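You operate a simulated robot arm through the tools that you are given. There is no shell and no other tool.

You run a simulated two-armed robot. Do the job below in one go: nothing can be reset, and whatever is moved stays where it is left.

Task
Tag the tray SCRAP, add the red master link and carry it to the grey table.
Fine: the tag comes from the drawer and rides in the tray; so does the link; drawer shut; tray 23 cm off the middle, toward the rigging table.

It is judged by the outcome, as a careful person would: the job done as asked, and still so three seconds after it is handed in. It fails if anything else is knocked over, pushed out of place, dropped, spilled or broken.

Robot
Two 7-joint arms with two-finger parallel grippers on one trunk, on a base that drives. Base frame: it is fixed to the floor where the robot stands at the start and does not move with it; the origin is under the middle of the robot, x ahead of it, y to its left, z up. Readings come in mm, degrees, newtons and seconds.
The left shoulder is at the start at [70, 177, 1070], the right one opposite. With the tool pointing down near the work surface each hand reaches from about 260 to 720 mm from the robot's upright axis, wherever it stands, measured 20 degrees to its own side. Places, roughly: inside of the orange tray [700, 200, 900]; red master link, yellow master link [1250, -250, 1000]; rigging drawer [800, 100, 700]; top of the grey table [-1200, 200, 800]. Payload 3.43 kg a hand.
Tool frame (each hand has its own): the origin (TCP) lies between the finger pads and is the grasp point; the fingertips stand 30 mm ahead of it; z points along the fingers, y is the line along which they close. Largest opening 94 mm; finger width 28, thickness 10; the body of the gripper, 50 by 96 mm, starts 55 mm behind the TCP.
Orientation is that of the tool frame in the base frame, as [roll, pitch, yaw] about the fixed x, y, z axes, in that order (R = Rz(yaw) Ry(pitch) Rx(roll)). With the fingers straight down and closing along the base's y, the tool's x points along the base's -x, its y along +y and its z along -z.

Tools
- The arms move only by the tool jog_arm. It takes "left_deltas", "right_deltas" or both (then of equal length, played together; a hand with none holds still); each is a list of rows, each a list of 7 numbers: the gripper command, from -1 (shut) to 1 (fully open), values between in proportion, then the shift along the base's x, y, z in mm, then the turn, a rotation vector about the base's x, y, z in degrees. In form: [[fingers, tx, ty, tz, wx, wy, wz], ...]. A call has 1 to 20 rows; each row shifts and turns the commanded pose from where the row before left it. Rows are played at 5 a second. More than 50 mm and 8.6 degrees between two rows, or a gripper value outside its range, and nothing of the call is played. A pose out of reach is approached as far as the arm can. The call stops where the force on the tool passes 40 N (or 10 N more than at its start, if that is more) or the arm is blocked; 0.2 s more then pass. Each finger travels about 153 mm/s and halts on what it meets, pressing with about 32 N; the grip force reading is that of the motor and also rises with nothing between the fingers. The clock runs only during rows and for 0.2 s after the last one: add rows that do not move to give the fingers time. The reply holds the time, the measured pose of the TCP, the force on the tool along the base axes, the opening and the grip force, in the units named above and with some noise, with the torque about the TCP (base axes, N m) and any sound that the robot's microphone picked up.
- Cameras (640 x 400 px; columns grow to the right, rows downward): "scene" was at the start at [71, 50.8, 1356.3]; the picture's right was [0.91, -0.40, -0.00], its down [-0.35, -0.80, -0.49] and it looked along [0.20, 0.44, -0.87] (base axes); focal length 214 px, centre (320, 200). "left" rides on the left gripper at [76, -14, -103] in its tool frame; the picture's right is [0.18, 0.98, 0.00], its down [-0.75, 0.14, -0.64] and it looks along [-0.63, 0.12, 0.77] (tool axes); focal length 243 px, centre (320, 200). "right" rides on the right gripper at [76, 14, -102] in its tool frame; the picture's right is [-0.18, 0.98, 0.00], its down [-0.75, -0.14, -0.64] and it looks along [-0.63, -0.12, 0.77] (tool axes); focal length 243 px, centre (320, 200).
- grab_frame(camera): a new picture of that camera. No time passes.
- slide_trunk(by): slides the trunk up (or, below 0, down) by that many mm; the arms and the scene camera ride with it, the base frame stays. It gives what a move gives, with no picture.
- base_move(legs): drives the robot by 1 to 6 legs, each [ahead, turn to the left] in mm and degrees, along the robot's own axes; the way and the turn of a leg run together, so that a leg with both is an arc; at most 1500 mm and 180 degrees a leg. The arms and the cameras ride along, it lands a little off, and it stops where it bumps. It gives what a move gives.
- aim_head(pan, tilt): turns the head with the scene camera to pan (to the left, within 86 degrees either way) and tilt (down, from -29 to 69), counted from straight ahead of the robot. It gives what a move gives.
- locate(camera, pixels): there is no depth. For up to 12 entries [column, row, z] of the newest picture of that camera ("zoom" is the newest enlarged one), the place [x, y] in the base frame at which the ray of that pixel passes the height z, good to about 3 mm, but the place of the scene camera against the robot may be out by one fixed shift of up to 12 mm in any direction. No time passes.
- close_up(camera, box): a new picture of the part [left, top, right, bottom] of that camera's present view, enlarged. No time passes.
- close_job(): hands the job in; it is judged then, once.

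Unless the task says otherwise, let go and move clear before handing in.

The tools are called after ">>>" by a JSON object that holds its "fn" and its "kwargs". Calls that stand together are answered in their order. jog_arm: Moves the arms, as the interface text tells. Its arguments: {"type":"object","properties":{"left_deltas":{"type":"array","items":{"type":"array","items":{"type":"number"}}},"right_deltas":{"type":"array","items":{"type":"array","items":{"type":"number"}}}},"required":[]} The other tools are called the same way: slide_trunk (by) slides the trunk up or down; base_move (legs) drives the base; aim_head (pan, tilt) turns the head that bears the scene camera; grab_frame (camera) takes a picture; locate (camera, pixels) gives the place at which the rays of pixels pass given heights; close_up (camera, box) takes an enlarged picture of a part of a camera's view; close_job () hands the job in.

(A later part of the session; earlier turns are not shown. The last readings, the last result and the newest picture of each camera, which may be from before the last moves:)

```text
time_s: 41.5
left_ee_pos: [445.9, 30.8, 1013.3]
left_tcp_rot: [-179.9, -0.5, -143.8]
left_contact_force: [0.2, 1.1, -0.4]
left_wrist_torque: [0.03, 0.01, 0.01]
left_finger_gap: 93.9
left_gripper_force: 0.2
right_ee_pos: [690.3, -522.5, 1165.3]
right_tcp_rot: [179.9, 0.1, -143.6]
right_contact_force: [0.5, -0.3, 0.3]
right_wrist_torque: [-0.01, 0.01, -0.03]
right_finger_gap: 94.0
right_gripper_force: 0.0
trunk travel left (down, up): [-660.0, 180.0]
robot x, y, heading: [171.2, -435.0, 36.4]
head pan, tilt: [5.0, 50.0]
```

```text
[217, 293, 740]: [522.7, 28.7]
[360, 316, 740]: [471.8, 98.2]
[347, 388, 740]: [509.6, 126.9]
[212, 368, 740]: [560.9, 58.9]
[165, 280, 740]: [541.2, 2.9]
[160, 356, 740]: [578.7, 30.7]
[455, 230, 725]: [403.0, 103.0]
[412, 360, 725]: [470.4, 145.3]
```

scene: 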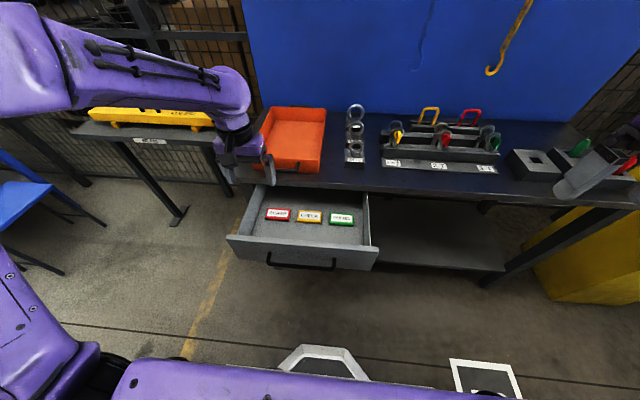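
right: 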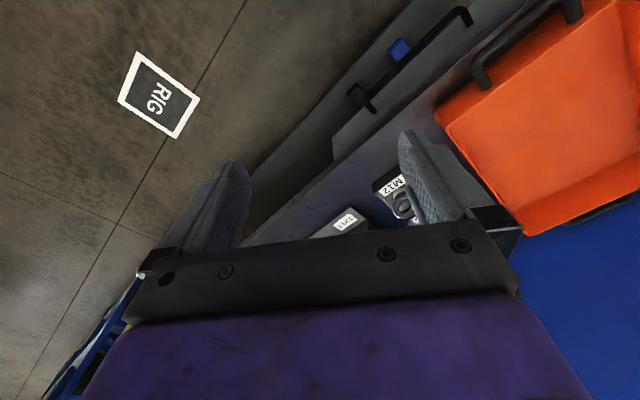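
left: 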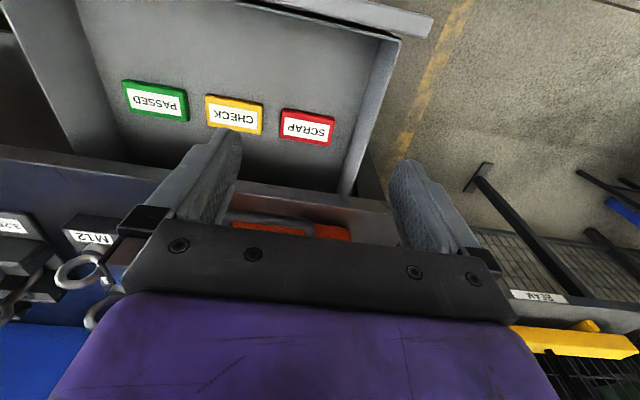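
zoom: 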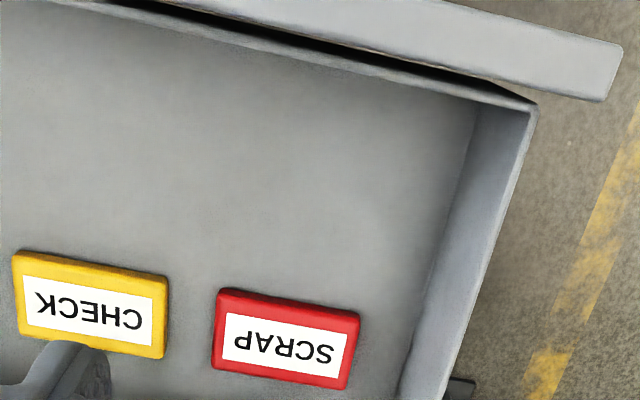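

The tag is about 85 × 48 mm, so I'll grip across the 48 mm side, with the hand biased about 15 mm toward the robot to clear the bench edge. I'll rotate the left hand by −90° over the tag.

>>> {"fn": "jog_arm", "kwargs": {"left_deltas": [[1, 5.2, 3.4, 0, 0, 0, -8.2], [1, 5.2, 3.4, 0, 0, 0, -8.2], [1, 5.2, 3.4, 0, 0, 0, -8.2], [1, 5.2, 3.4, 0, 0, 0, -8.2], [1, 5.2, 3.4, 0, 0, 0, -8.2], [1, 5.2, 3.4, 0, 0, 0, -8.2], [1, 5.2, 3.4, 0, 0, 0, -8.2], [1, 5.2, 3.4, 0, 0, 0, -8.2], [1, 5.2, 3.4, 0, 0, 0, -8.2], [1, 5.2, 3.4, 0, 0, 0, -8.2], [1, 5.2, 3.4, 0, 0, 0, -8]]}}

>>> {"fn": "slide_trunk", "kwargs": {"by": -140}}

>>> {"fn": "grab_frame", "kwargs": {"camera": "left"}}

>>> {"fn": "grab_frame", "kwargs": {"camera": "scene"}}

```text
time_s: 43.9
left_ee_pos: [501.2, 68.3, 1011.6]
left_tcp_rot: [-180.0, -0.6, 126.0]
left_contact_force: [0.3, 0.5, 0.3]
left_wrist_torque: [0.01, 0.0, -0.03]
left_finger_gap: 93.7
left_gripper_force: 0.1
right_ee_pos: [690.1, -523.6, 1166.7]
right_tcp_rot: [179.9, 0.3, -143.7]
right_contact_force: [-0.3, -0.1, -0.1]
right_wrist_torque: [0.0, -0.01, 0.04]
right_finger_gap: 94.0
right_gripper_force: 0.0
trunk travel left (down, up): [-660.0, 180.0]
robot x, y, heading: [169.0, -433.7, 36.6]
head pan, tilt: [5.0, 50.0]
```

```text
time_s: 44.9
left_ee_pos: [503.8, 70.3, 941.4]
left_tcp_rot: [179.2, -0.5, 126.1]
left_contact_force: [-3.1, -1.7, 3.0]
left_wrist_torque: [-0.02, -0.1, -0.09]
left_finger_gap: 92.5
left_gripper_force: 0.1
right_ee_pos: [689.5, -522.4, 1087.8]
right_tcp_rot: [179.8, 0.1, -143.7]
right_contact_force: [0.4, 0.1, -0.8]
right_wrist_torque: [-0.03, 0.04, 0.03]
right_finger_gap: 94.0
right_gripper_force: 0.1
trunk travel left (down, up): [-583.0, 257.0]
robot x, y, heading: [169.8, -437.1, 36.4]
head pan, tilt: [5.0, 50.0]
stopped: the force on the tool passed its limit at 46 N (the readings are from after the stop); the commanded pose is now the measured one
```

```text
taken
```

left: 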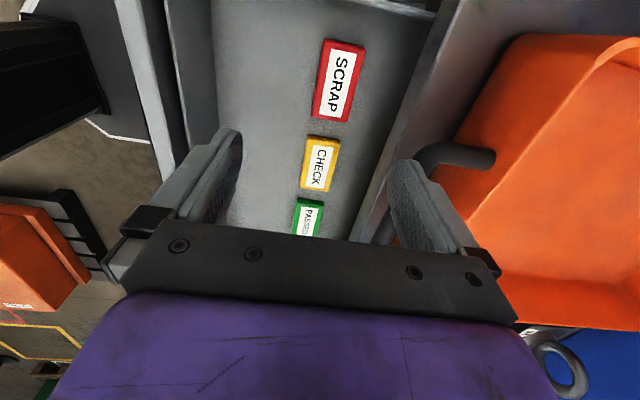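

```text
taken
```

scene: 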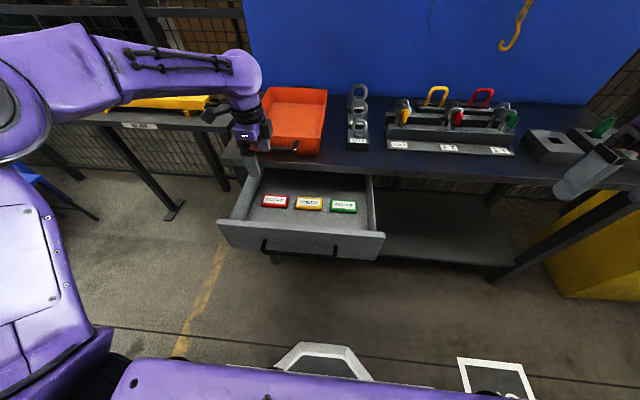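

The trunk stopped at 46 N with the far finger over the tray's front handle, at about (455,155) in the wrist view. I'll raise the hand and check that the tray hasn't moved.

>>> {"fn": "jog_arm", "kwargs": {"left_deltas": [[1, -6, -4, 25, 0, 0, 0], [1, -6, -4, 25, 0, 0, 0], [1, 0, 0, 10, 0, 0, 0]]}}

>>> {"fn": "grab_frame", "kwargs": {"camera": "left"}}

>>> {"fn": "close_up", "kwargs": {"camera": "scene", "box": [200, 70, 400, 195]}}

```text
time_s: 45.7
left_ee_pos: [491.5, 62.7, 1001.2]
left_tcp_rot: [179.1, -0.5, 126.1]
left_contact_force: [-0.4, -0.2, -0.5]
left_wrist_torque: [0.01, -0.02, -0.02]
left_finger_gap: 94.0
left_gripper_force: 0.1
right_ee_pos: [690.4, -522.9, 1088.7]
right_tcp_rot: [179.8, 0.1, -143.7]
right_contact_force: [-1.2, -0.1, 0.2]
right_wrist_torque: [0.0, 0.02, 0.0]
right_finger_gap: 94.2
right_gripper_force: 0.0
trunk travel left (down, up): [-583.0, 257.0]
robot x, y, heading: [168.8, -433.0, 36.6]
head pan, tilt: [5.0, 50.0]
```

```text
taken
```

left: 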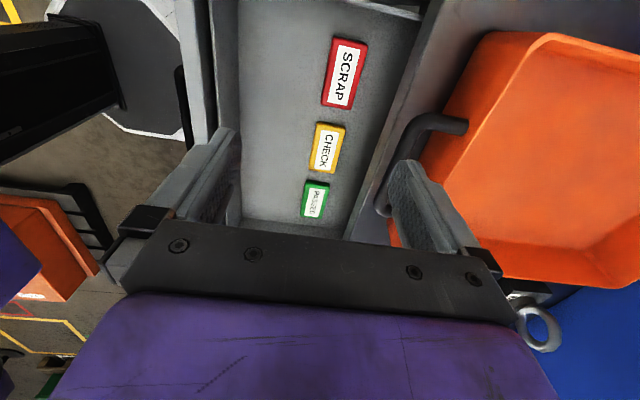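

```text
3.20 times, centred on (300, 132) of scene
```

zoom: 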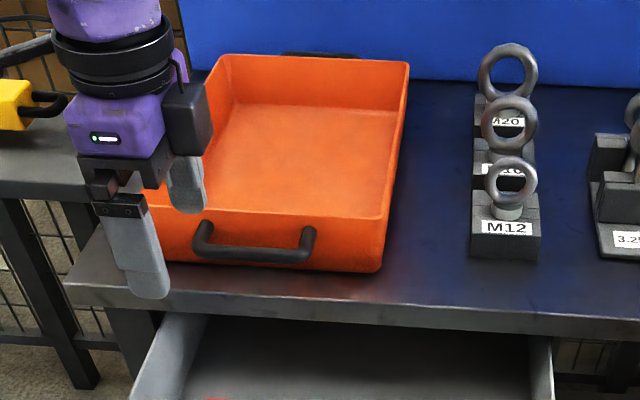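

The tray and its contents look undisturbed, and the front handle bar runs from (410,125) to (382,205) in the wrist view. I'll measure how far it overhangs the bench edge.

>>> {"fn": "locate", "kwargs": {"camera": "left", "pixels": [[404, 135, 910], [382, 205, 910], [357, 215, 857], [410, 80, 857], [348, 73, 740], [327, 147, 740], [315, 200, 740]]}}

```text
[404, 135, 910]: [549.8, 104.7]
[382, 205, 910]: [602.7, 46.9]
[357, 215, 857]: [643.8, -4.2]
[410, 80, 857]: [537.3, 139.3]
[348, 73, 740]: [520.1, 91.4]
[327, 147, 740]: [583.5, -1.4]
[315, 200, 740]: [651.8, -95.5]
```

The tray handle bar overhangs to n≈505–515, so coming straight down on the tag would hit it. I'll close and tilt the left hand, hook behind the tag's far edge and draw it toward the drawer front first.

>>> {"fn": "jog_arm", "kwargs": {"left_deltas": [[-1, -2, -1.5, 0, 0, 0, 8.2], [-1, -2, -1.5, 0, 0, 0, 8.2], [-1, -2, -1.5, 0, 0, 0, 8.2], [-1, -2, -1.5, 0, 0, 0, 8.2], [-1, -2, -1.5, 0, 0, 0, 8.2], [-1, -2, -1.5, 0, 0, 0, 8.2], [-1, -2, -1.5, 0, 0, 0, 8.2], [-1, -2, -1.5, 0, 0, 0, 8.2], [-1, -2, -1.5, 0, 0, 0, 8.2], [-1, -2, -1.5, 0, 0, 0, 8.2], [-1, -2, -1.5, 0, 0, 0, 8.2], [-1, 0, 0, 0, 4.9, -6.7, 0], [-1, 0, 0, 0, 4.9, -6.7, 0], [-1, 0, 0, 0, 4.9, -6.7, 0]]}}

>>> {"fn": "slide_trunk", "kwargs": {"by": -150}}

>>> {"fn": "grab_frame", "kwargs": {"camera": "left"}}

>>> {"fn": "grab_frame", "kwargs": {"camera": "scene"}}

```text
time_s: 48.7
left_ee_pos: [466.5, 47.7, 1002.1]
left_tcp_rot: [179.7, 24.7, -143.3]
left_contact_force: [1.0, 0.2, 0.2]
left_wrist_torque: [-0.05, -0.02, -0.04]
left_finger_gap: 0.0
left_gripper_force: 31.9
right_ee_pos: [688.3, -521.1, 1089.4]
right_tcp_rot: [-179.9, 0.2, -143.7]
right_contact_force: [0.1, 0.5, 0.2]
right_wrist_torque: [-0.05, 0.02, -0.01]
right_finger_gap: 94.2
right_gripper_force: 0.0
trunk travel left (down, up): [-583.0, 257.0]
robot x, y, heading: [169.6, -432.9, 36.7]
head pan, tilt: [5.0, 50.0]
```

```text
time_s: 50.4
left_ee_pos: [469.9, 45.6, 852.9]
left_tcp_rot: [179.4, 24.4, -143.5]
left_contact_force: [0.5, -0.2, 0.2]
left_wrist_torque: [0.02, -0.01, -0.01]
left_finger_gap: 0.0
left_gripper_force: 31.8
right_ee_pos: [689.3, -522.6, 938.2]
right_tcp_rot: [179.9, 0.3, -143.7]
right_contact_force: [0.1, -0.2, 0.0]
right_wrist_torque: [0.03, 0.03, -0.03]
right_finger_gap: 94.0
right_gripper_force: 0.0
trunk travel left (down, up): [-433.0, 407.0]
robot x, y, heading: [168.1, -435.7, 36.8]
head pan, tilt: [5.0, 50.0]
```

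```text
taken
```

left: 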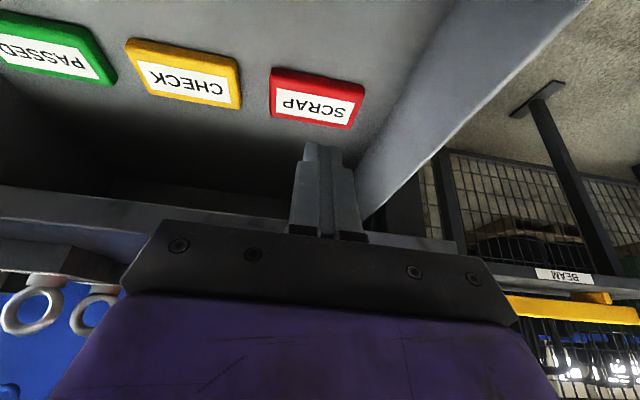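

```text
taken
```

scene: 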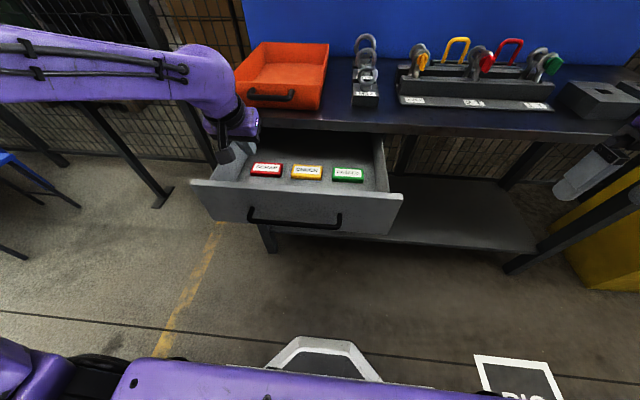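

The hand is at n≈406, s≈241, with the tag visible at (315,98) just ahead. I'll measure the tag again from this closer view.

>>> {"fn": "locate", "kwargs": {"camera": "left", "pixels": [[272, 72, 740], [364, 90, 740], [356, 122, 740], [270, 106, 740], [272, 72, 730], [364, 90, 730], [356, 122, 730], [270, 106, 730]]}}

```text
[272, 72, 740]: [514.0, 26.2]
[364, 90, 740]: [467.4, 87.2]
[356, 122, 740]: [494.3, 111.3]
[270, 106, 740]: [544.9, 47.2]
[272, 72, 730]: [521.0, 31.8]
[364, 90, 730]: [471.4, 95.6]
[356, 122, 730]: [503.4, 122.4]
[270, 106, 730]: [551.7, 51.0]
```

The tag's top face lies at about z 730–740, with its far edge near n≈480. I'll go down to just above it, forward past its far edge, then down behind it in small steps.

>>> {"fn": "jog_arm", "kwargs": {"left_deltas": [[-1, 0, 0, -35, 0, 0, 0], [-1, 0, 0, -34, 0, 0, 0], [-1, 22.6, 16.6, 0, 0, 0, 0], [-1, 22.6, 16.6, 0, 0, 0, 0], [-1, 22.6, 16.6, 0, 0, 0, 0]]}}

>>> {"fn": "grab_frame", "kwargs": {"camera": "left"}}

>>> {"fn": "close_up", "kwargs": {"camera": "scene", "box": [180, 90, 340, 190]}}

```text
time_s: 51.6
left_ee_pos: [537.5, 94.8, 781.7]
left_tcp_rot: [179.4, 24.5, -143.5]
left_contact_force: [0.6, -0.6, -0.1]
left_wrist_torque: [-0.01, 0.0, 0.02]
left_finger_gap: 0.0
left_gripper_force: 31.9
right_ee_pos: [690.2, -522.5, 938.6]
right_tcp_rot: [179.9, 0.1, -143.7]
right_contact_force: [0.2, -0.2, -0.3]
right_wrist_torque: [0.02, 0.0, 0.0]
right_finger_gap: 94.0
right_gripper_force: 0.0
trunk travel left (down, up): [-433.0, 407.0]
robot x, y, heading: [170.6, -432.1, 36.5]
head pan, tilt: [5.0, 50.0]
```

```text
taken
```

left: 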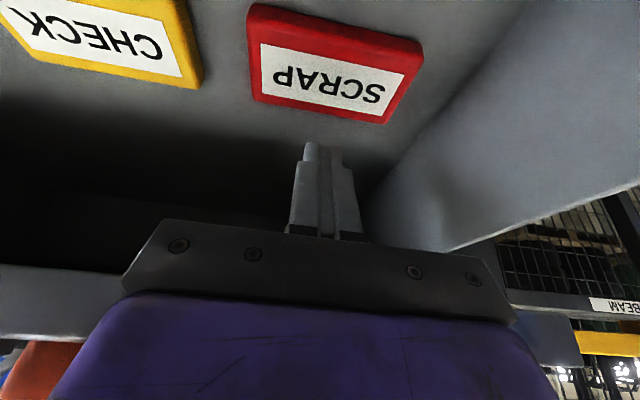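

```text
4.00 times, centred on (260, 140) of scene
```

zoom: 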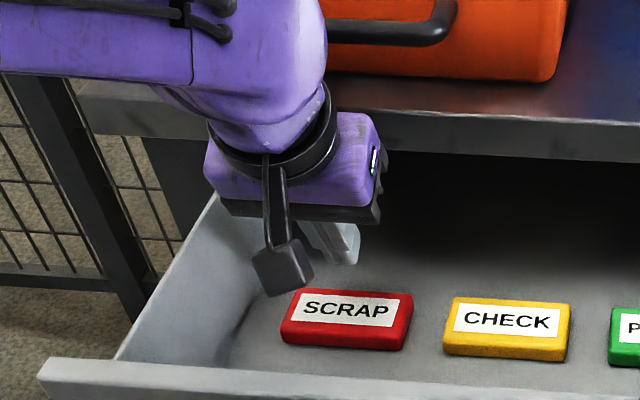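

The fingers are over the gap behind the tag. I'll go 6 mm further forward and descend in small steps.

>>> {"fn": "jog_arm", "kwargs": {"left_deltas": [[-1, 5, 3.6, 0, 0, 0, 0], [-1, 0, 0, -10, 0, 0, 0], [-1, 0, 0, -10, 0, 0, 0], [-1, 0, 0, -6, 0, 0, 0], [-1, 0, 0, -4, 0, 0, 0]]}}

>>> {"fn": "grab_frame", "kwargs": {"camera": "left"}}

>>> {"fn": "close_up", "kwargs": {"camera": "scene", "box": [180, 90, 340, 190]}}

```text
time_s: 52.8
left_ee_pos: [541.9, 99.4, 756.9]
left_tcp_rot: [179.3, 24.9, -143.4]
left_contact_force: [-1.9, 3.3, 22.1]
left_wrist_torque: [0.12, 0.02, -0.04]
left_finger_gap: 0.0
left_gripper_force: 32.0
right_ee_pos: [689.5, -525.0, 939.4]
right_tcp_rot: [179.8, 0.2, -143.7]
right_contact_force: [0.1, 0.8, -0.3]
right_wrist_torque: [0.05, 0.01, 0.0]
right_finger_gap: 94.1
right_gripper_force: 0.0
trunk travel left (down, up): [-433.0, 407.0]
robot x, y, heading: [168.7, -434.0, 36.5]
head pan, tilt: [5.0, 50.0]
```

```text
taken
```

left: 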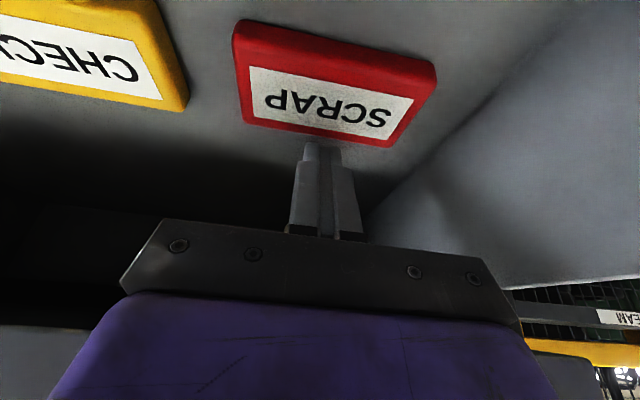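

```text
4.00 times, centred on (260, 140) of scene
```

zoom: 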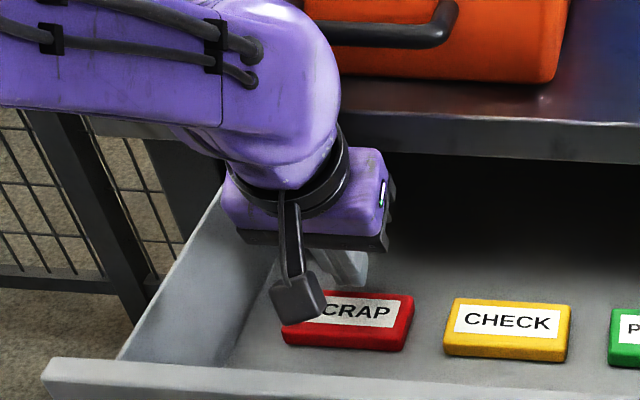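

The fingertip touched the drawer floor (22 N) behind the tag. I'll raise it slightly and drag the tag about 60 mm toward the drawer front.

>>> {"fn": "jog_arm", "kwargs": {"left_deltas": [[-1, 0, 0, 8, 0, 0, 0], [-1, -8.05, -5.9, 0, 0, 0, 0], [-1, -8.05, -5.9, 0, 0, 0, 0], [-1, -8.05, -5.9, 0, 0, 0, 0], [-1, -8.05, -5.9, 0, 0, 0, 0], [-1, -8.05, -5.9, 0, 0, 0, 0], [-1, -8.05, -5.9, 0, 0, 0, 0], [-1, -8.05, -5.9, 0, 0, 0, 0], [-1, -4, -3, 0, 0, 0, 0]]}}

>>> {"fn": "grab_frame", "kwargs": {"camera": "left"}}

>>> {"fn": "close_up", "kwargs": {"camera": "scene", "box": [180, 90, 340, 190]}}

```text
time_s: 54.8
left_ee_pos: [481.1, 55.2, 760.8]
left_tcp_rot: [179.3, 24.4, -143.5]
left_contact_force: [-0.2, 0.6, 0.6]
left_wrist_torque: [0.02, 0.04, 0.01]
left_finger_gap: 0.0
left_gripper_force: 31.7
right_ee_pos: [690.8, -522.8, 939.6]
right_tcp_rot: [179.9, 0.2, -143.8]
right_contact_force: [0.3, 0.1, -0.3]
right_wrist_torque: [0.01, 0.0, -0.03]
right_finger_gap: 94.0
right_gripper_force: 0.1
trunk travel left (down, up): [-433.0, 407.0]
robot x, y, heading: [169.7, -437.1, 36.5]
head pan, tilt: [5.0, 50.0]
```

```text
taken
```

left: 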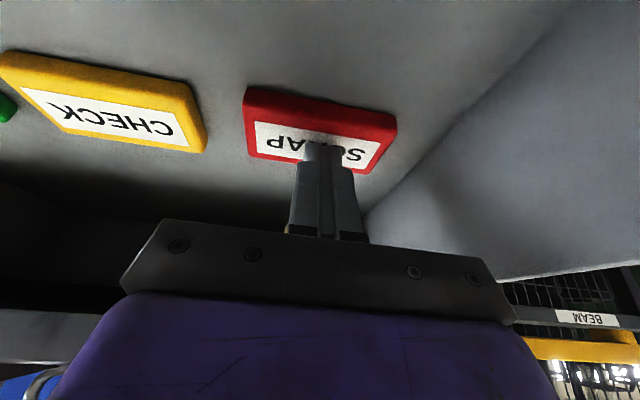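

```text
4.00 times, centred on (260, 140) of scene
```

zoom: 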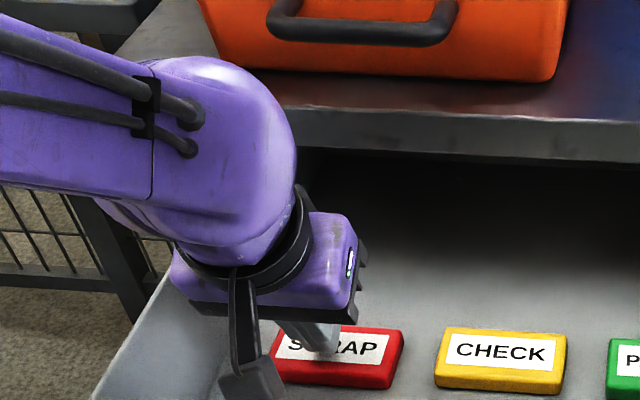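

CHECK appears to have shifted along with SCRAP while the tray stayed put, so the drawer itself seems to have moved. I'll check the full scene.

>>> {"fn": "grab_frame", "kwargs": {"camera": "scene"}}

>>> {"fn": "close_up", "kwargs": {"camera": "scene", "box": [220, 140, 320, 202]}}

```text
taken
```

scene: 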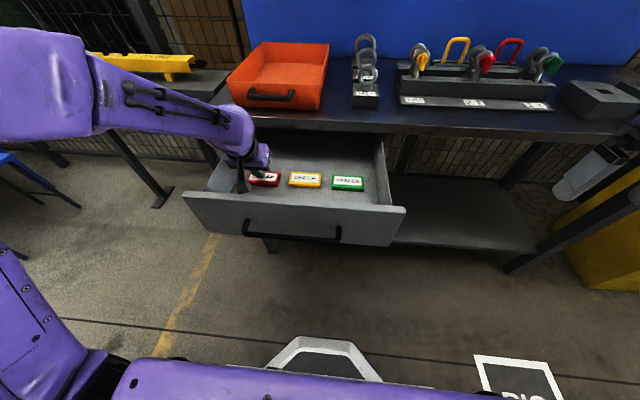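

```text
6.40 times, centred on (270, 171) of scene
```

zoom: 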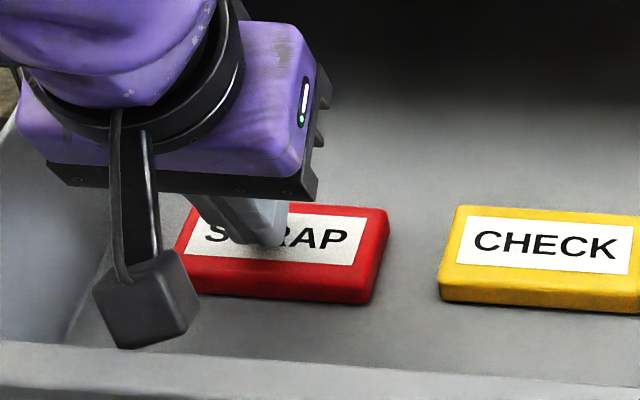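

The drawer slid out about 35 mm because the fingertip was pressing on the tag's edge, which puts the tag top at about z 723. That moves the tag away from the bench edge, so I'll lift the hand and measure again.

>>> {"fn": "jog_arm", "kwargs": {"left_deltas": [[-1, 0, 0, 30, 0, 0, 0], [-1, -8, -6, 30, 0, 0, 0], [-1, -8, -6, 30, -4.9, 6.7, 0], [-1, -8, -6, 20, -4.9, 6.7, 0], [1, -8, -6, 0, -4.9, 6.7, 0], [1, 0, 0, 0, 0, 0, 0]]}}

>>> {"fn": "grab_frame", "kwargs": {"camera": "left"}}

>>> {"fn": "grab_frame", "kwargs": {"camera": "scene"}}

```text
time_s: 56.2
left_ee_pos: [448.8, 30.8, 872.1]
left_tcp_rot: [179.2, -0.4, -143.5]
left_contact_force: [0.1, 0.3, 0.2]
left_wrist_torque: [-0.01, 0.01, -0.01]
left_finger_gap: 94.1
left_gripper_force: 0.0
right_ee_pos: [690.8, -523.0, 937.9]
right_tcp_rot: [179.9, 0.2, -143.7]
right_contact_force: [-0.6, -0.6, 0.0]
right_wrist_torque: [-0.02, 0.01, -0.02]
right_finger_gap: 94.0
right_gripper_force: 0.1
trunk travel left (down, up): [-433.0, 407.0]
robot x, y, heading: [171.8, -434.9, 36.4]
head pan, tilt: [5.0, 50.0]
```

```text
taken
```

left: 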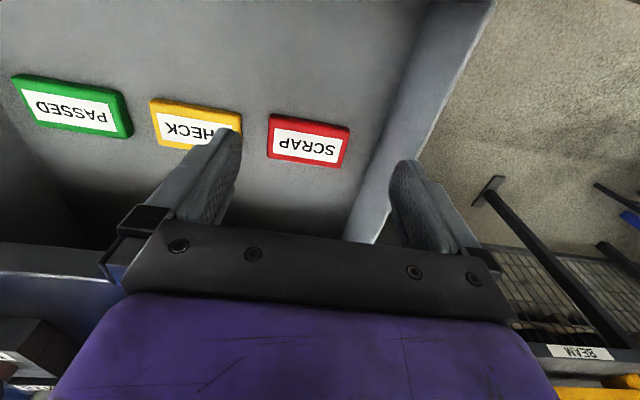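

```text
taken
```

scene: 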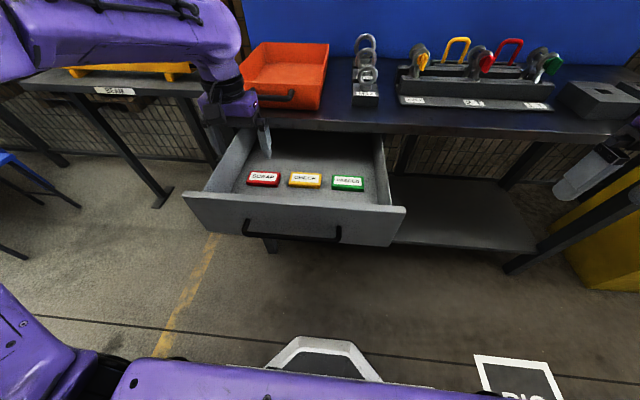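

The tags are intact and the drawer is out further, with SCRAP at (308,140) in the wrist view. I'll locate its corners.

>>> {"fn": "locate", "kwargs": {"camera": "left", "pixels": [[270, 115, 723], [350, 129, 723], [340, 166, 723], [267, 152, 723], [270, 115, 735], [350, 129, 735], [340, 166, 735], [267, 152, 735]]}}

>>> {"fn": "close_up", "kwargs": {"camera": "left", "box": [220, 90, 380, 190]}}

```text
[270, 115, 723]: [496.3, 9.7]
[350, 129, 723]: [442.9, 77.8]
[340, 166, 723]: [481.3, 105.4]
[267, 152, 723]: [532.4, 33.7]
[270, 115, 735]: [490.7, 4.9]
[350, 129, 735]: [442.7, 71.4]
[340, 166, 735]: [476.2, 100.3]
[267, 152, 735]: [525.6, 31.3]
```

```text
4.00 times, centred on (300, 140) of left
```

zoom: 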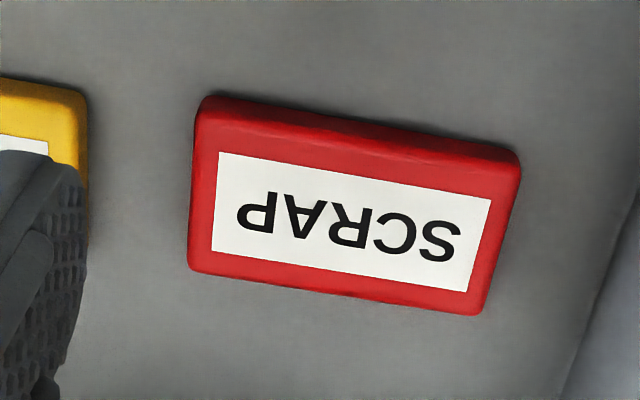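

The tag centre is at about (488,57), n≈427, now well clear of the bench edge. I'll rotate the left hand −90° and move over it with the gap at about 80 mm.

>>> {"fn": "jog_arm", "kwargs": {"left_deltas": [[0.7, 3.6, 2.4, 0, 0, 0, -8.2], [0.7, 3.6, 2.4, 0, 0, 0, -8.2], [0.7, 3.6, 2.4, 0, 0, 0, -8.2], [0.7, 3.6, 2.4, 0, 0, 0, -8.2], [0.7, 3.6, 2.4, 0, 0, 0, -8.2], [0.7, 3.6, 2.4, 0, 0, 0, -8.2], [0.7, 3.6, 2.4, 0, 0, 0, -8.2], [0.7, 3.6, 2.4, 0, 0, 0, -8.2], [0.7, 3.6, 2.4, 0, 0, 0, -8.2], [0.7, 3.6, 2.4, 0, 0, 0, -8.2], [0.7, 3.6, 2.4, 0, 0, 0, -8.2], [0.7, 0, 0, -20, 0, 0, 0], [0.7, 0, 0, -20, 0, 0, 0]]}}

>>> {"fn": "grab_frame", "kwargs": {"camera": "left"}}

>>> {"fn": "grab_frame", "kwargs": {"camera": "scene"}}

```text
time_s: 59.0
left_ee_pos: [488.4, 58.5, 831.3]
left_tcp_rot: [179.2, -0.5, 126.2]
left_contact_force: [0.0, 0.0, 0.3]
left_wrist_torque: [-0.03, -0.03, 0.03]
left_finger_gap: 79.9
left_gripper_force: 0.0
right_ee_pos: [690.4, -522.9, 939.1]
right_tcp_rot: [179.9, 0.0, -143.8]
right_contact_force: [-0.1, -0.1, -0.3]
right_wrist_torque: [-0.02, 0.0, 0.0]
right_finger_gap: 94.0
right_gripper_force: 0.1
trunk travel left (down, up): [-433.0, 407.0]
robot x, y, heading: [169.2, -436.9, 36.7]
head pan, tilt: [5.0, 50.0]
```

```text
taken
```

left: 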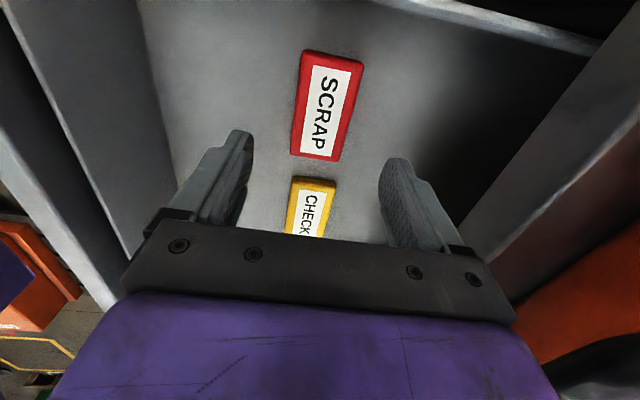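

```text
taken
```

scene: 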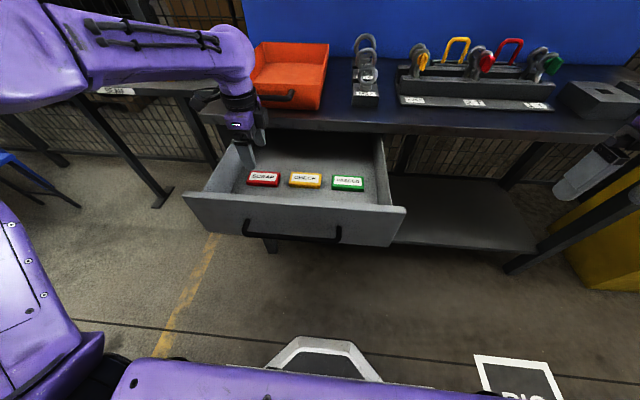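

The tag is nearly centred between the fingers at (327,103). I'll trim the position by about 10 mm and descend with the fingers straddling it.

>>> {"fn": "jog_arm", "kwargs": {"left_deltas": [[0.7, 0, 9, -25, 0, 0, 0], [0.7, 0, 0, -25, 0, 0, 0], [0.7, 0, 0, -20, 0, 0, 0], [0.7, 0, 0, -10, 0, 0, 0], [0.7, 0, 0, -6, 0, 0, 0]]}}

>>> {"fn": "grab_frame", "kwargs": {"camera": "left"}}

>>> {"fn": "close_up", "kwargs": {"camera": "scene", "box": [180, 90, 340, 190]}}

```text
time_s: 60.2
left_ee_pos: [489.2, 67.6, 744.4]
left_tcp_rot: [179.1, -0.5, 126.3]
left_contact_force: [-0.4, 0.9, 0.2]
left_wrist_torque: [0.0, -0.02, 0.04]
left_finger_gap: 79.7
left_gripper_force: 0.1
right_ee_pos: [690.6, -522.2, 938.2]
right_tcp_rot: [179.9, 0.1, -143.6]
right_contact_force: [0.8, -0.3, -0.1]
right_wrist_torque: [0.0, 0.02, 0.01]
right_finger_gap: 93.9
right_gripper_force: 0.1
trunk travel left (down, up): [-433.0, 407.0]
robot x, y, heading: [172.0, -433.6, 36.2]
head pan, tilt: [5.0, 50.0]
```

```text
taken
```

left: 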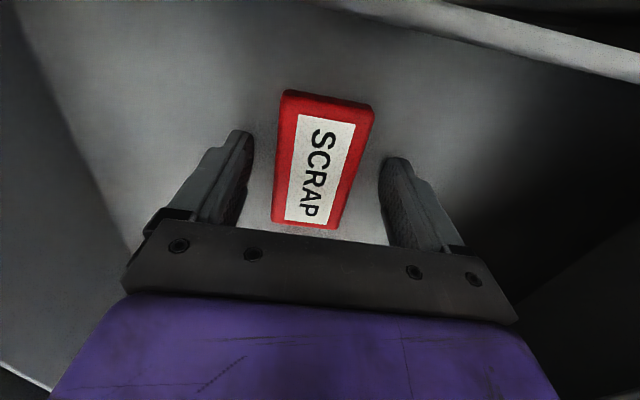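

```text
4.00 times, centred on (260, 140) of scene
```

zoom: 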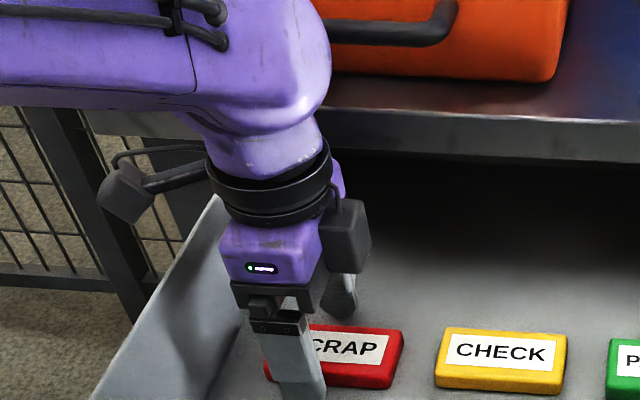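

The tag sits between the fingers with the tips at about z 714. I'll ease down a few mm to find the floor, then close.

>>> {"fn": "jog_arm", "kwargs": {"left_deltas": [[0.7, 0, 0, -3, 0, 0, 0], [0.7, 0, 0, -3, 0, 0, 0], [-0.2, 0, 0, 0, 0, 0, 0], [-1, 0, 0, 0, 0, 0, 0], [-1, 0, 0, 0, 0, 0, 0], [-1, 0, 0, 0, 0, 0, 0]]}}

>>> {"fn": "grab_frame", "kwargs": {"camera": "left"}}

```text
time_s: 61.6
left_ee_pos: [488.8, 67.4, 739.2]
left_tcp_rot: [179.0, -0.5, 126.3]
left_contact_force: [-0.3, 1.5, 13.2]
left_wrist_torque: [-0.35, 0.26, -0.09]
left_finger_gap: 49.0
left_gripper_force: 32.6
right_ee_pos: [689.1, -523.0, 937.9]
right_tcp_rot: [179.8, 0.2, -143.6]
right_contact_force: [0.8, 0.1, 0.9]
right_wrist_torque: [0.0, 0.01, 0.0]
right_finger_gap: 93.9
right_gripper_force: 0.0
trunk travel left (down, up): [-433.0, 407.0]
robot x, y, heading: [172.8, -435.6, 36.7]
head pan, tilt: [5.0, 50.0]
```

```text
taken
```

left: 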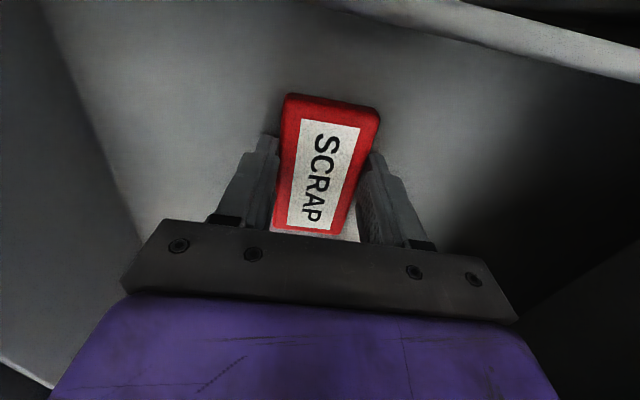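

The tag is gripped (gap 49 mm, 32 N). I'll lift it straight up out of the drawer.

>>> {"fn": "jog_arm", "kwargs": {"left_deltas": [[-1, 0, 0, 20, 0, 0, 0], [-1, -4, -3, 35, 0, 0, 0], [-1, -4, -3, 40, 0, 0, 0], [-1, -4, -3, 40, 0, 0, 0], [-1, 0, 0, 40, 0, 0, 0], [-1, 0, 0, 40, 0, 0, 0], [-1, 0, 0, 40, 0, 0, 0]]}}

>>> {"fn": "grab_frame", "kwargs": {"camera": "left"}}

>>> {"fn": "grab_frame", "kwargs": {"camera": "scene"}}

```text
time_s: 63.2
left_ee_pos: [476.3, 57.0, 994.5]
left_tcp_rot: [179.2, -0.5, 126.1]
left_contact_force: [0.1, 0.4, -0.7]
left_wrist_torque: [0.02, 0.04, 0.0]
left_finger_gap: 48.7
left_gripper_force: 31.4
right_ee_pos: [690.4, -522.5, 938.1]
right_tcp_rot: [179.9, 0.1, -143.7]
right_contact_force: [0.4, -0.1, -0.6]
right_wrist_torque: [0.02, 0.04, -0.01]
right_finger_gap: 94.0
right_gripper_force: 0.0
trunk travel left (down, up): [-433.0, 407.0]
robot x, y, heading: [172.9, -431.7, 36.6]
head pan, tilt: [5.0, 50.0]
```

```text
taken
```

left: 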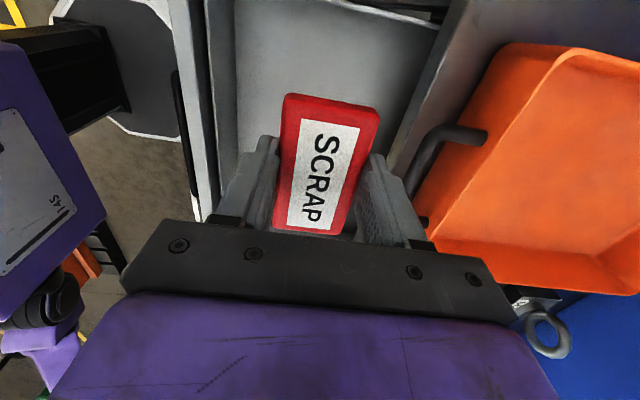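

```text
taken
```

scene: 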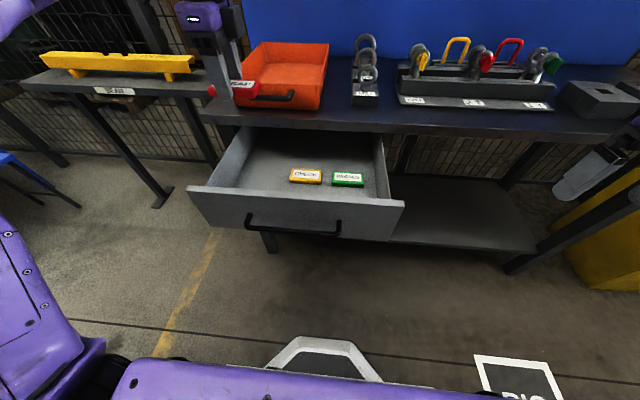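

The SCRAP tag is lifted and held. I'll close the drawer with the right hand, starting by bringing it shut and tilted in front of the drawer face, right of the handle.

>>> {"fn": "jog_arm", "kwargs": {"right_deltas": [[-1, -28.6, 26.9, 0, 0, 0, 0], [-1, -28.6, 26.9, 0, 0, 0, 0], [-1, -28.6, 26.9, 0, 0, 0, 0], [-1, -28.6, 26.9, 0, 0, 0, 0], [-1, -28.6, 26.9, 0, 0, 0, 0], [-1, -28.6, 26.9, 0, 0, 0, 0], [-1, -28.6, 26.9, 0, 0, 0, 0], [-1, -28.6, 26.9, 0, 0, 0, 0], [-1, 0, 0, 0, 4.74, -6.45, 0], [-1, 0, 0, 0, 4.74, -6.45, 0], [-1, 0, 0, 0, 4.74, -6.45, 0], [-1, 0, 0, 0, 4.74, -6.45, 0], [-1, 0, 0, 0, 4.74, -6.45, 0]]}}

>>> {"fn": "grab_frame", "kwargs": {"camera": "scene"}}

>>> {"fn": "grab_frame", "kwargs": {"camera": "right"}}

```text
time_s: 66.0
left_ee_pos: [475.5, 58.0, 994.5]
left_tcp_rot: [179.2, -0.5, 126.2]
left_contact_force: [1.0, -0.5, 0.2]
left_wrist_torque: [0.01, -0.01, -0.02]
left_finger_gap: 48.6
left_gripper_force: 32.0
right_ee_pos: [605.6, -332.2, 988.3]
right_tcp_rot: [180.0, 40.4, -143.4]
right_contact_force: [0.4, 0.9, 0.1]
right_wrist_torque: [0.01, 0.0, 0.01]
right_finger_gap: 0.0
right_gripper_force: 32.3
right hand out of reach, approached as far as the arm can: row 4, 5, 6, 7, 8, 9, 10, 11
trunk travel left (down, up): [-433.0, 407.0]
robot x, y, heading: [175.5, -438.7, 36.6]
head pan, tilt: [5.0, 50.0]
```

```text
taken
```

scene: 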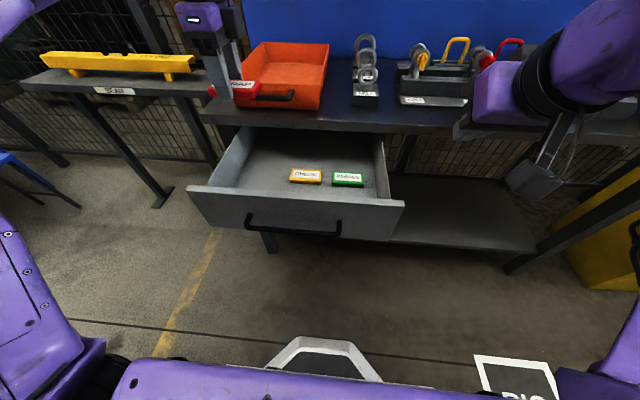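

```text
taken
```

right: 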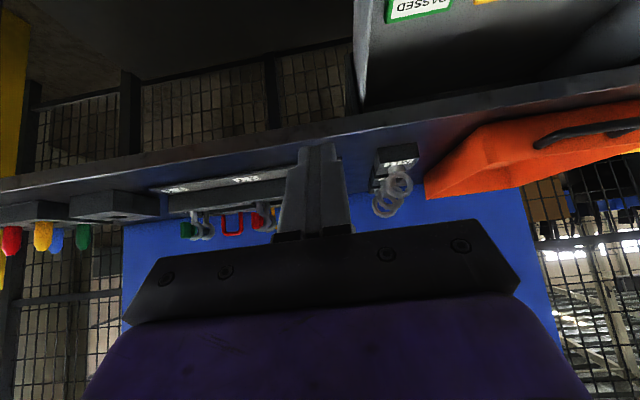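

The right hand can't come that close to the robot and stopped at n≈291. I'll back the base up 140 mm so the hand can get in front of the drawer face.

>>> {"fn": "base_move", "kwargs": {"legs": [[-140, 0]]}}

>>> {"fn": "jog_arm", "kwargs": {"right_deltas": [[-1, -17, 23, -20, 0, 0, 0], [-1, -17, 23, -20, 0, 0, 0], [-1, -17, 23, -20, 0, 0, 0], [-1, 0, 0, -40, 0, 0, 0], [-1, 0, 0, -40, 0, 0, 0], [-1, 0, 0, -40, 0, 0, 0], [-1, 0, 0, -40, 0, 0, 0]]}}

>>> {"fn": "grab_frame", "kwargs": {"camera": "scene"}}

>>> {"fn": "grab_frame", "kwargs": {"camera": "right"}}

```text
time_s: 67.3
left_ee_pos: [362.4, -26.1, 993.7]
left_tcp_rot: [179.0, -0.5, 126.3]
left_contact_force: [-0.1, 1.1, -0.8]
left_wrist_torque: [0.08, -0.02, 0.01]
left_finger_gap: 49.0
left_gripper_force: 31.6
right_ee_pos: [492.1, -415.4, 989.1]
right_tcp_rot: [179.9, 40.2, -143.4]
right_contact_force: [-1.5, -0.2, 1.0]
right_wrist_torque: [0.03, 0.01, -0.05]
right_finger_gap: 0.0
right_gripper_force: 32.1
trunk travel left (down, up): [-433.0, 407.0]
robot x, y, heading: [56.7, -514.8, 36.6]
head pan, tilt: [5.0, 50.0]
```

```text
time_s: 68.9
left_ee_pos: [364.6, -25.5, 993.5]
left_tcp_rot: [179.1, -0.5, 126.3]
left_contact_force: [0.1, -0.2, -0.9]
left_wrist_torque: [0.0, 0.01, 0.0]
left_finger_gap: 49.1
left_gripper_force: 31.7
right_ee_pos: [501.7, -345.4, 775.7]
right_tcp_rot: [-180.0, 40.1, -143.3]
right_contact_force: [-0.4, 0.5, 0.5]
right_wrist_torque: [0.0, 0.0, 0.0]
right_finger_gap: 0.0
right_gripper_force: 32.1
right hand out of reach, approached as far as the arm can: row 1, 2, 3
trunk travel left (down, up): [-433.0, 407.0]
robot x, y, heading: [55.9, -519.4, 36.7]
head pan, tilt: [5.0, 50.0]
```

```text
taken
```

scene: 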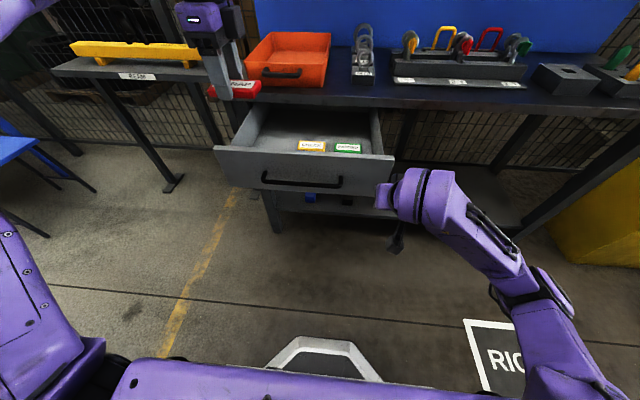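

```text
taken
```

right: 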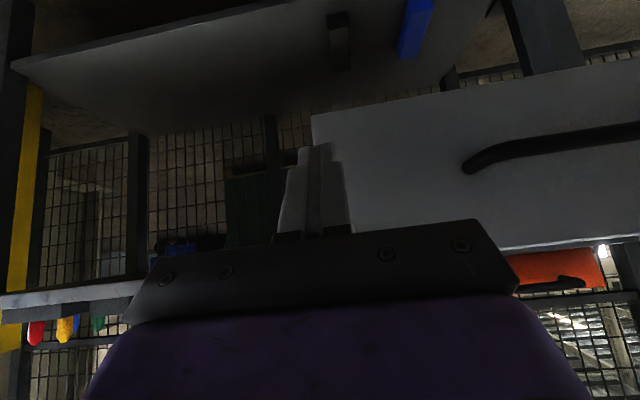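

The right hand is in front of the drawer face, but the wrist view shows it right at the face's right end (column ~315), while the handle ends at column ~470. I'll shift it 55 mm left.

>>> {"fn": "jog_arm", "kwargs": {"right_deltas": [[-1, -16, 22, -3, 0, 0, 0], [-1, -16, 22, -3, 0, 0, 0]]}}

>>> {"fn": "grab_frame", "kwargs": {"camera": "right"}}

>>> {"fn": "grab_frame", "kwargs": {"camera": "scene"}}

```text
time_s: 69.5
left_ee_pos: [364.7, -24.7, 993.7]
left_tcp_rot: [179.1, -0.3, 126.3]
left_contact_force: [-0.2, 0.2, -0.1]
left_wrist_torque: [0.01, -0.03, 0.03]
left_finger_gap: 49.1
left_gripper_force: 32.4
right_ee_pos: [467.7, -299.6, 769.2]
right_tcp_rot: [179.9, 40.3, -143.5]
right_contact_force: [-0.6, -0.5, 0.8]
right_wrist_torque: [0.01, -0.01, 0.0]
right_finger_gap: 0.0
right_gripper_force: 32.1
trunk travel left (down, up): [-433.0, 407.0]
robot x, y, heading: [57.3, -515.8, 36.4]
head pan, tilt: [5.0, 50.0]
```

```text
taken
```

right: 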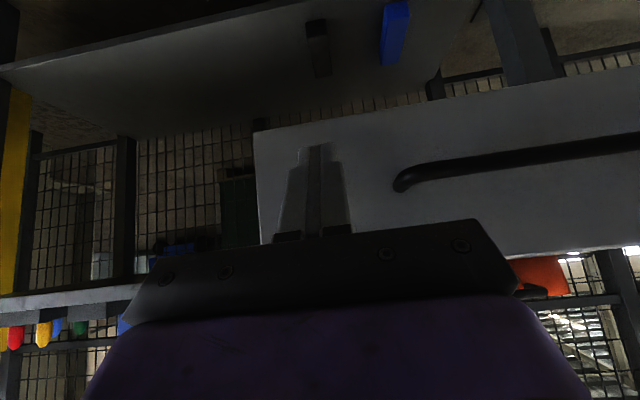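

```text
taken
```

scene: 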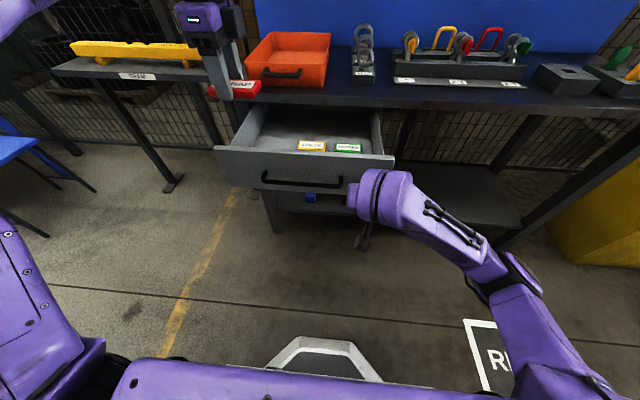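

The fingertip is now in front of the bare right part of the drawer face. I'll drive forward to push the drawer most of the way shut.

>>> {"fn": "base_move", "kwargs": {"legs": [[200, 0]]}}

>>> {"fn": "grab_frame", "kwargs": {"camera": "scene"}}

>>> {"fn": "grab_frame", "kwargs": {"camera": "right"}}

```text
time_s: 71.1
left_ee_pos: [526.9, 95.6, 992.9]
left_tcp_rot: [179.2, -0.5, 126.3]
left_contact_force: [0.3, -0.3, -0.9]
left_wrist_torque: [-0.01, 0.02, 0.0]
left_finger_gap: 49.2
left_gripper_force: 32.1
right_ee_pos: [630.0, -181.2, 770.1]
right_tcp_rot: [-180.0, 40.0, -143.2]
right_contact_force: [-0.6, -0.4, 0.1]
right_wrist_torque: [-0.01, 0.03, 0.0]
right_finger_gap: 0.0
right_gripper_force: 31.6
trunk travel left (down, up): [-433.0, 407.0]
robot x, y, heading: [217.1, -400.9, 36.5]
head pan, tilt: [5.0, 50.0]
```

```text
taken
```

scene: 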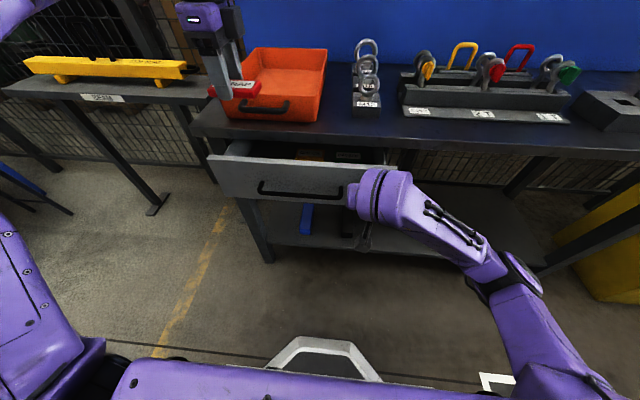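

```text
taken
```

right: 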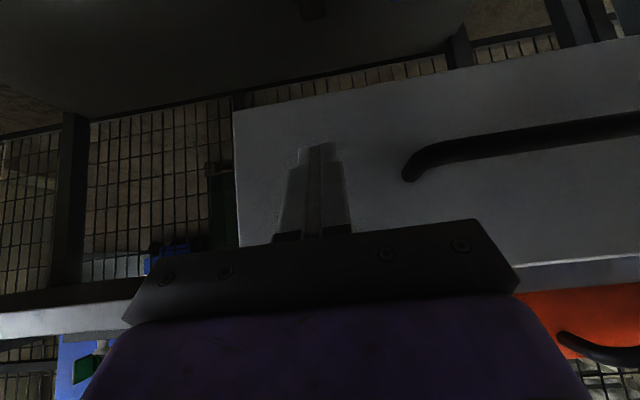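

The drawer is pushed to roughly 100 mm open. I'll push the rest with the arm until the force stops it.

>>> {"fn": "jog_arm", "kwargs": {"right_deltas": [[-1, 16.1, 11.9, 0, 0, 0, 0], [-1, 16.1, 11.9, 0, 0, 0, 0], [-1, 16.1, 11.9, 0, 0, 0, 0], [-1, 12, 8.9, 0, 0, 0, 0], [-1, 8, 5.9, 0, 0, 0, 0], [-1, 4, 3, 0, 0, 0, 0], [-1, 4, 3, 0, 0, 0, 0], [-1, 4, 3, 0, 0, 0, 0], [-1, 4, 3, 0, 0, 0, 0], [-1, 4, 3, 0, 0, 0, 0]]}}

>>> {"fn": "grab_frame", "kwargs": {"camera": "scene"}}

>>> {"fn": "grab_frame", "kwargs": {"camera": "right"}}

```text
time_s: 73.1
left_ee_pos: [523.7, 90.2, 995.9]
left_tcp_rot: [179.0, -0.5, 126.0]
left_contact_force: [-0.1, 0.4, -0.6]
left_wrist_torque: [-0.01, 0.01, 0.0]
left_finger_gap: 48.8
left_gripper_force: 32.0
right_ee_pos: [706.7, -123.5, 769.4]
right_tcp_rot: [179.7, 39.7, -143.5]
right_contact_force: [-14.6, -14.7, 6.0]
right_wrist_torque: [0.02, 0.17, -0.15]
right_finger_gap: 0.0
right_gripper_force: 31.8
trunk travel left (down, up): [-433.0, 407.0]
robot x, y, heading: [222.0, -398.5, 36.3]
head pan, tilt: [5.0, 50.0]
stopped in row 9 (right hand): the force on the tool passed its limit at 46 N (the readings are from after the stop); the commanded pose is now the measured one
```

```text
taken
```

scene: 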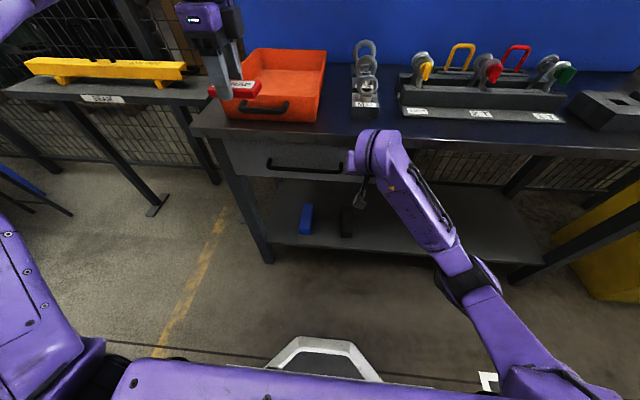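

```text
taken
```

right: 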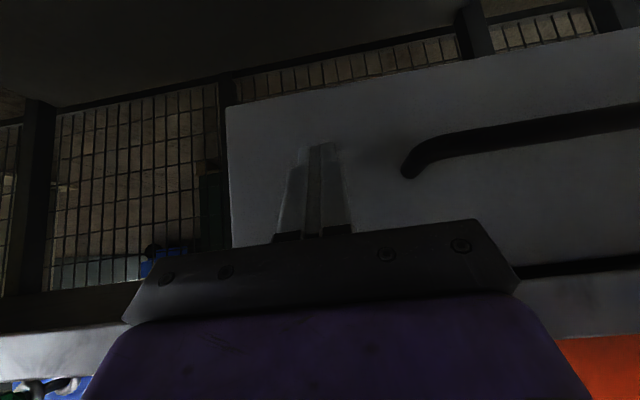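

The push stopped at 46 N with the tip at n≈525, and the drawer face looks flush under the bench. I'll back the right hand off, raise it and untilt it.

>>> {"fn": "jog_arm", "kwargs": {"right_deltas": [[-1, -16.1, -11.9, 0, 0, 0, 0], [-1, -32, -24, 0, 0, 0, 0], [-1, -20, -16, 20, 0, 0, 0], [-1, 0, -10, 40, 0, 0, 0], [-1, 10, -20, 40, 0, 0, 0], [-1, 15, -20, 40, -4.74, 6.45, 0], [-1, 15, -20, 40, -4.74, 6.45, 0], [-1, 15, -20, 40, -4.74, 6.45, 0], [-1, 15, -20, 40, -4.74, 6.45, 0], [1, 15, -20, 40, -4.74, 6.45, 0]]}}

>>> {"fn": "grab_frame", "kwargs": {"camera": "scene"}}

>>> {"fn": "close_up", "kwargs": {"camera": "scene", "box": [180, 90, 400, 228]}}

```text
time_s: 75.3
left_ee_pos: [523.9, 93.8, 993.6]
left_tcp_rot: [179.0, -0.3, 126.2]
left_contact_force: [-0.4, 0.7, 0.2]
left_wrist_torque: [-0.03, -0.04, -0.01]
left_finger_gap: 49.1
left_gripper_force: 32.4
right_ee_pos: [725.2, -302.2, 1070.3]
right_tcp_rot: [179.6, -0.2, -143.2]
right_contact_force: [-0.4, -0.1, 0.0]
right_wrist_torque: [-0.02, -0.01, 0.03]
right_finger_gap: 93.9
right_gripper_force: 0.1
right hand out of reach, approached as far as the arm can: row 5
trunk travel left (down, up): [-433.0, 407.0]
robot x, y, heading: [217.2, -397.8, 36.4]
head pan, tilt: [5.0, 50.0]
```

```text
taken
```

scene: 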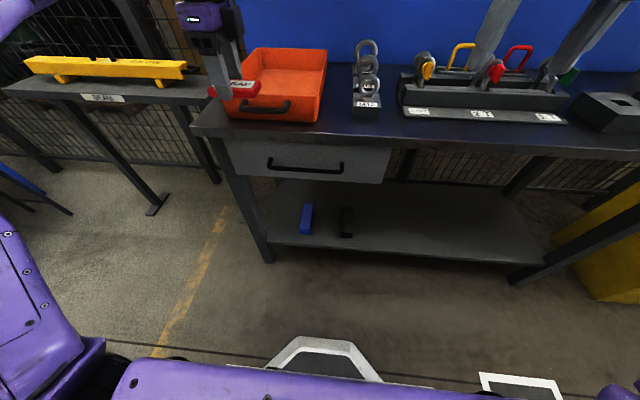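

```text
2.90 times, centred on (290, 159) of scene
```

zoom: 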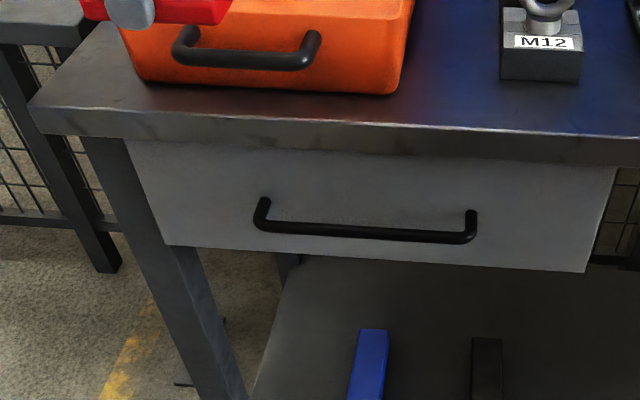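

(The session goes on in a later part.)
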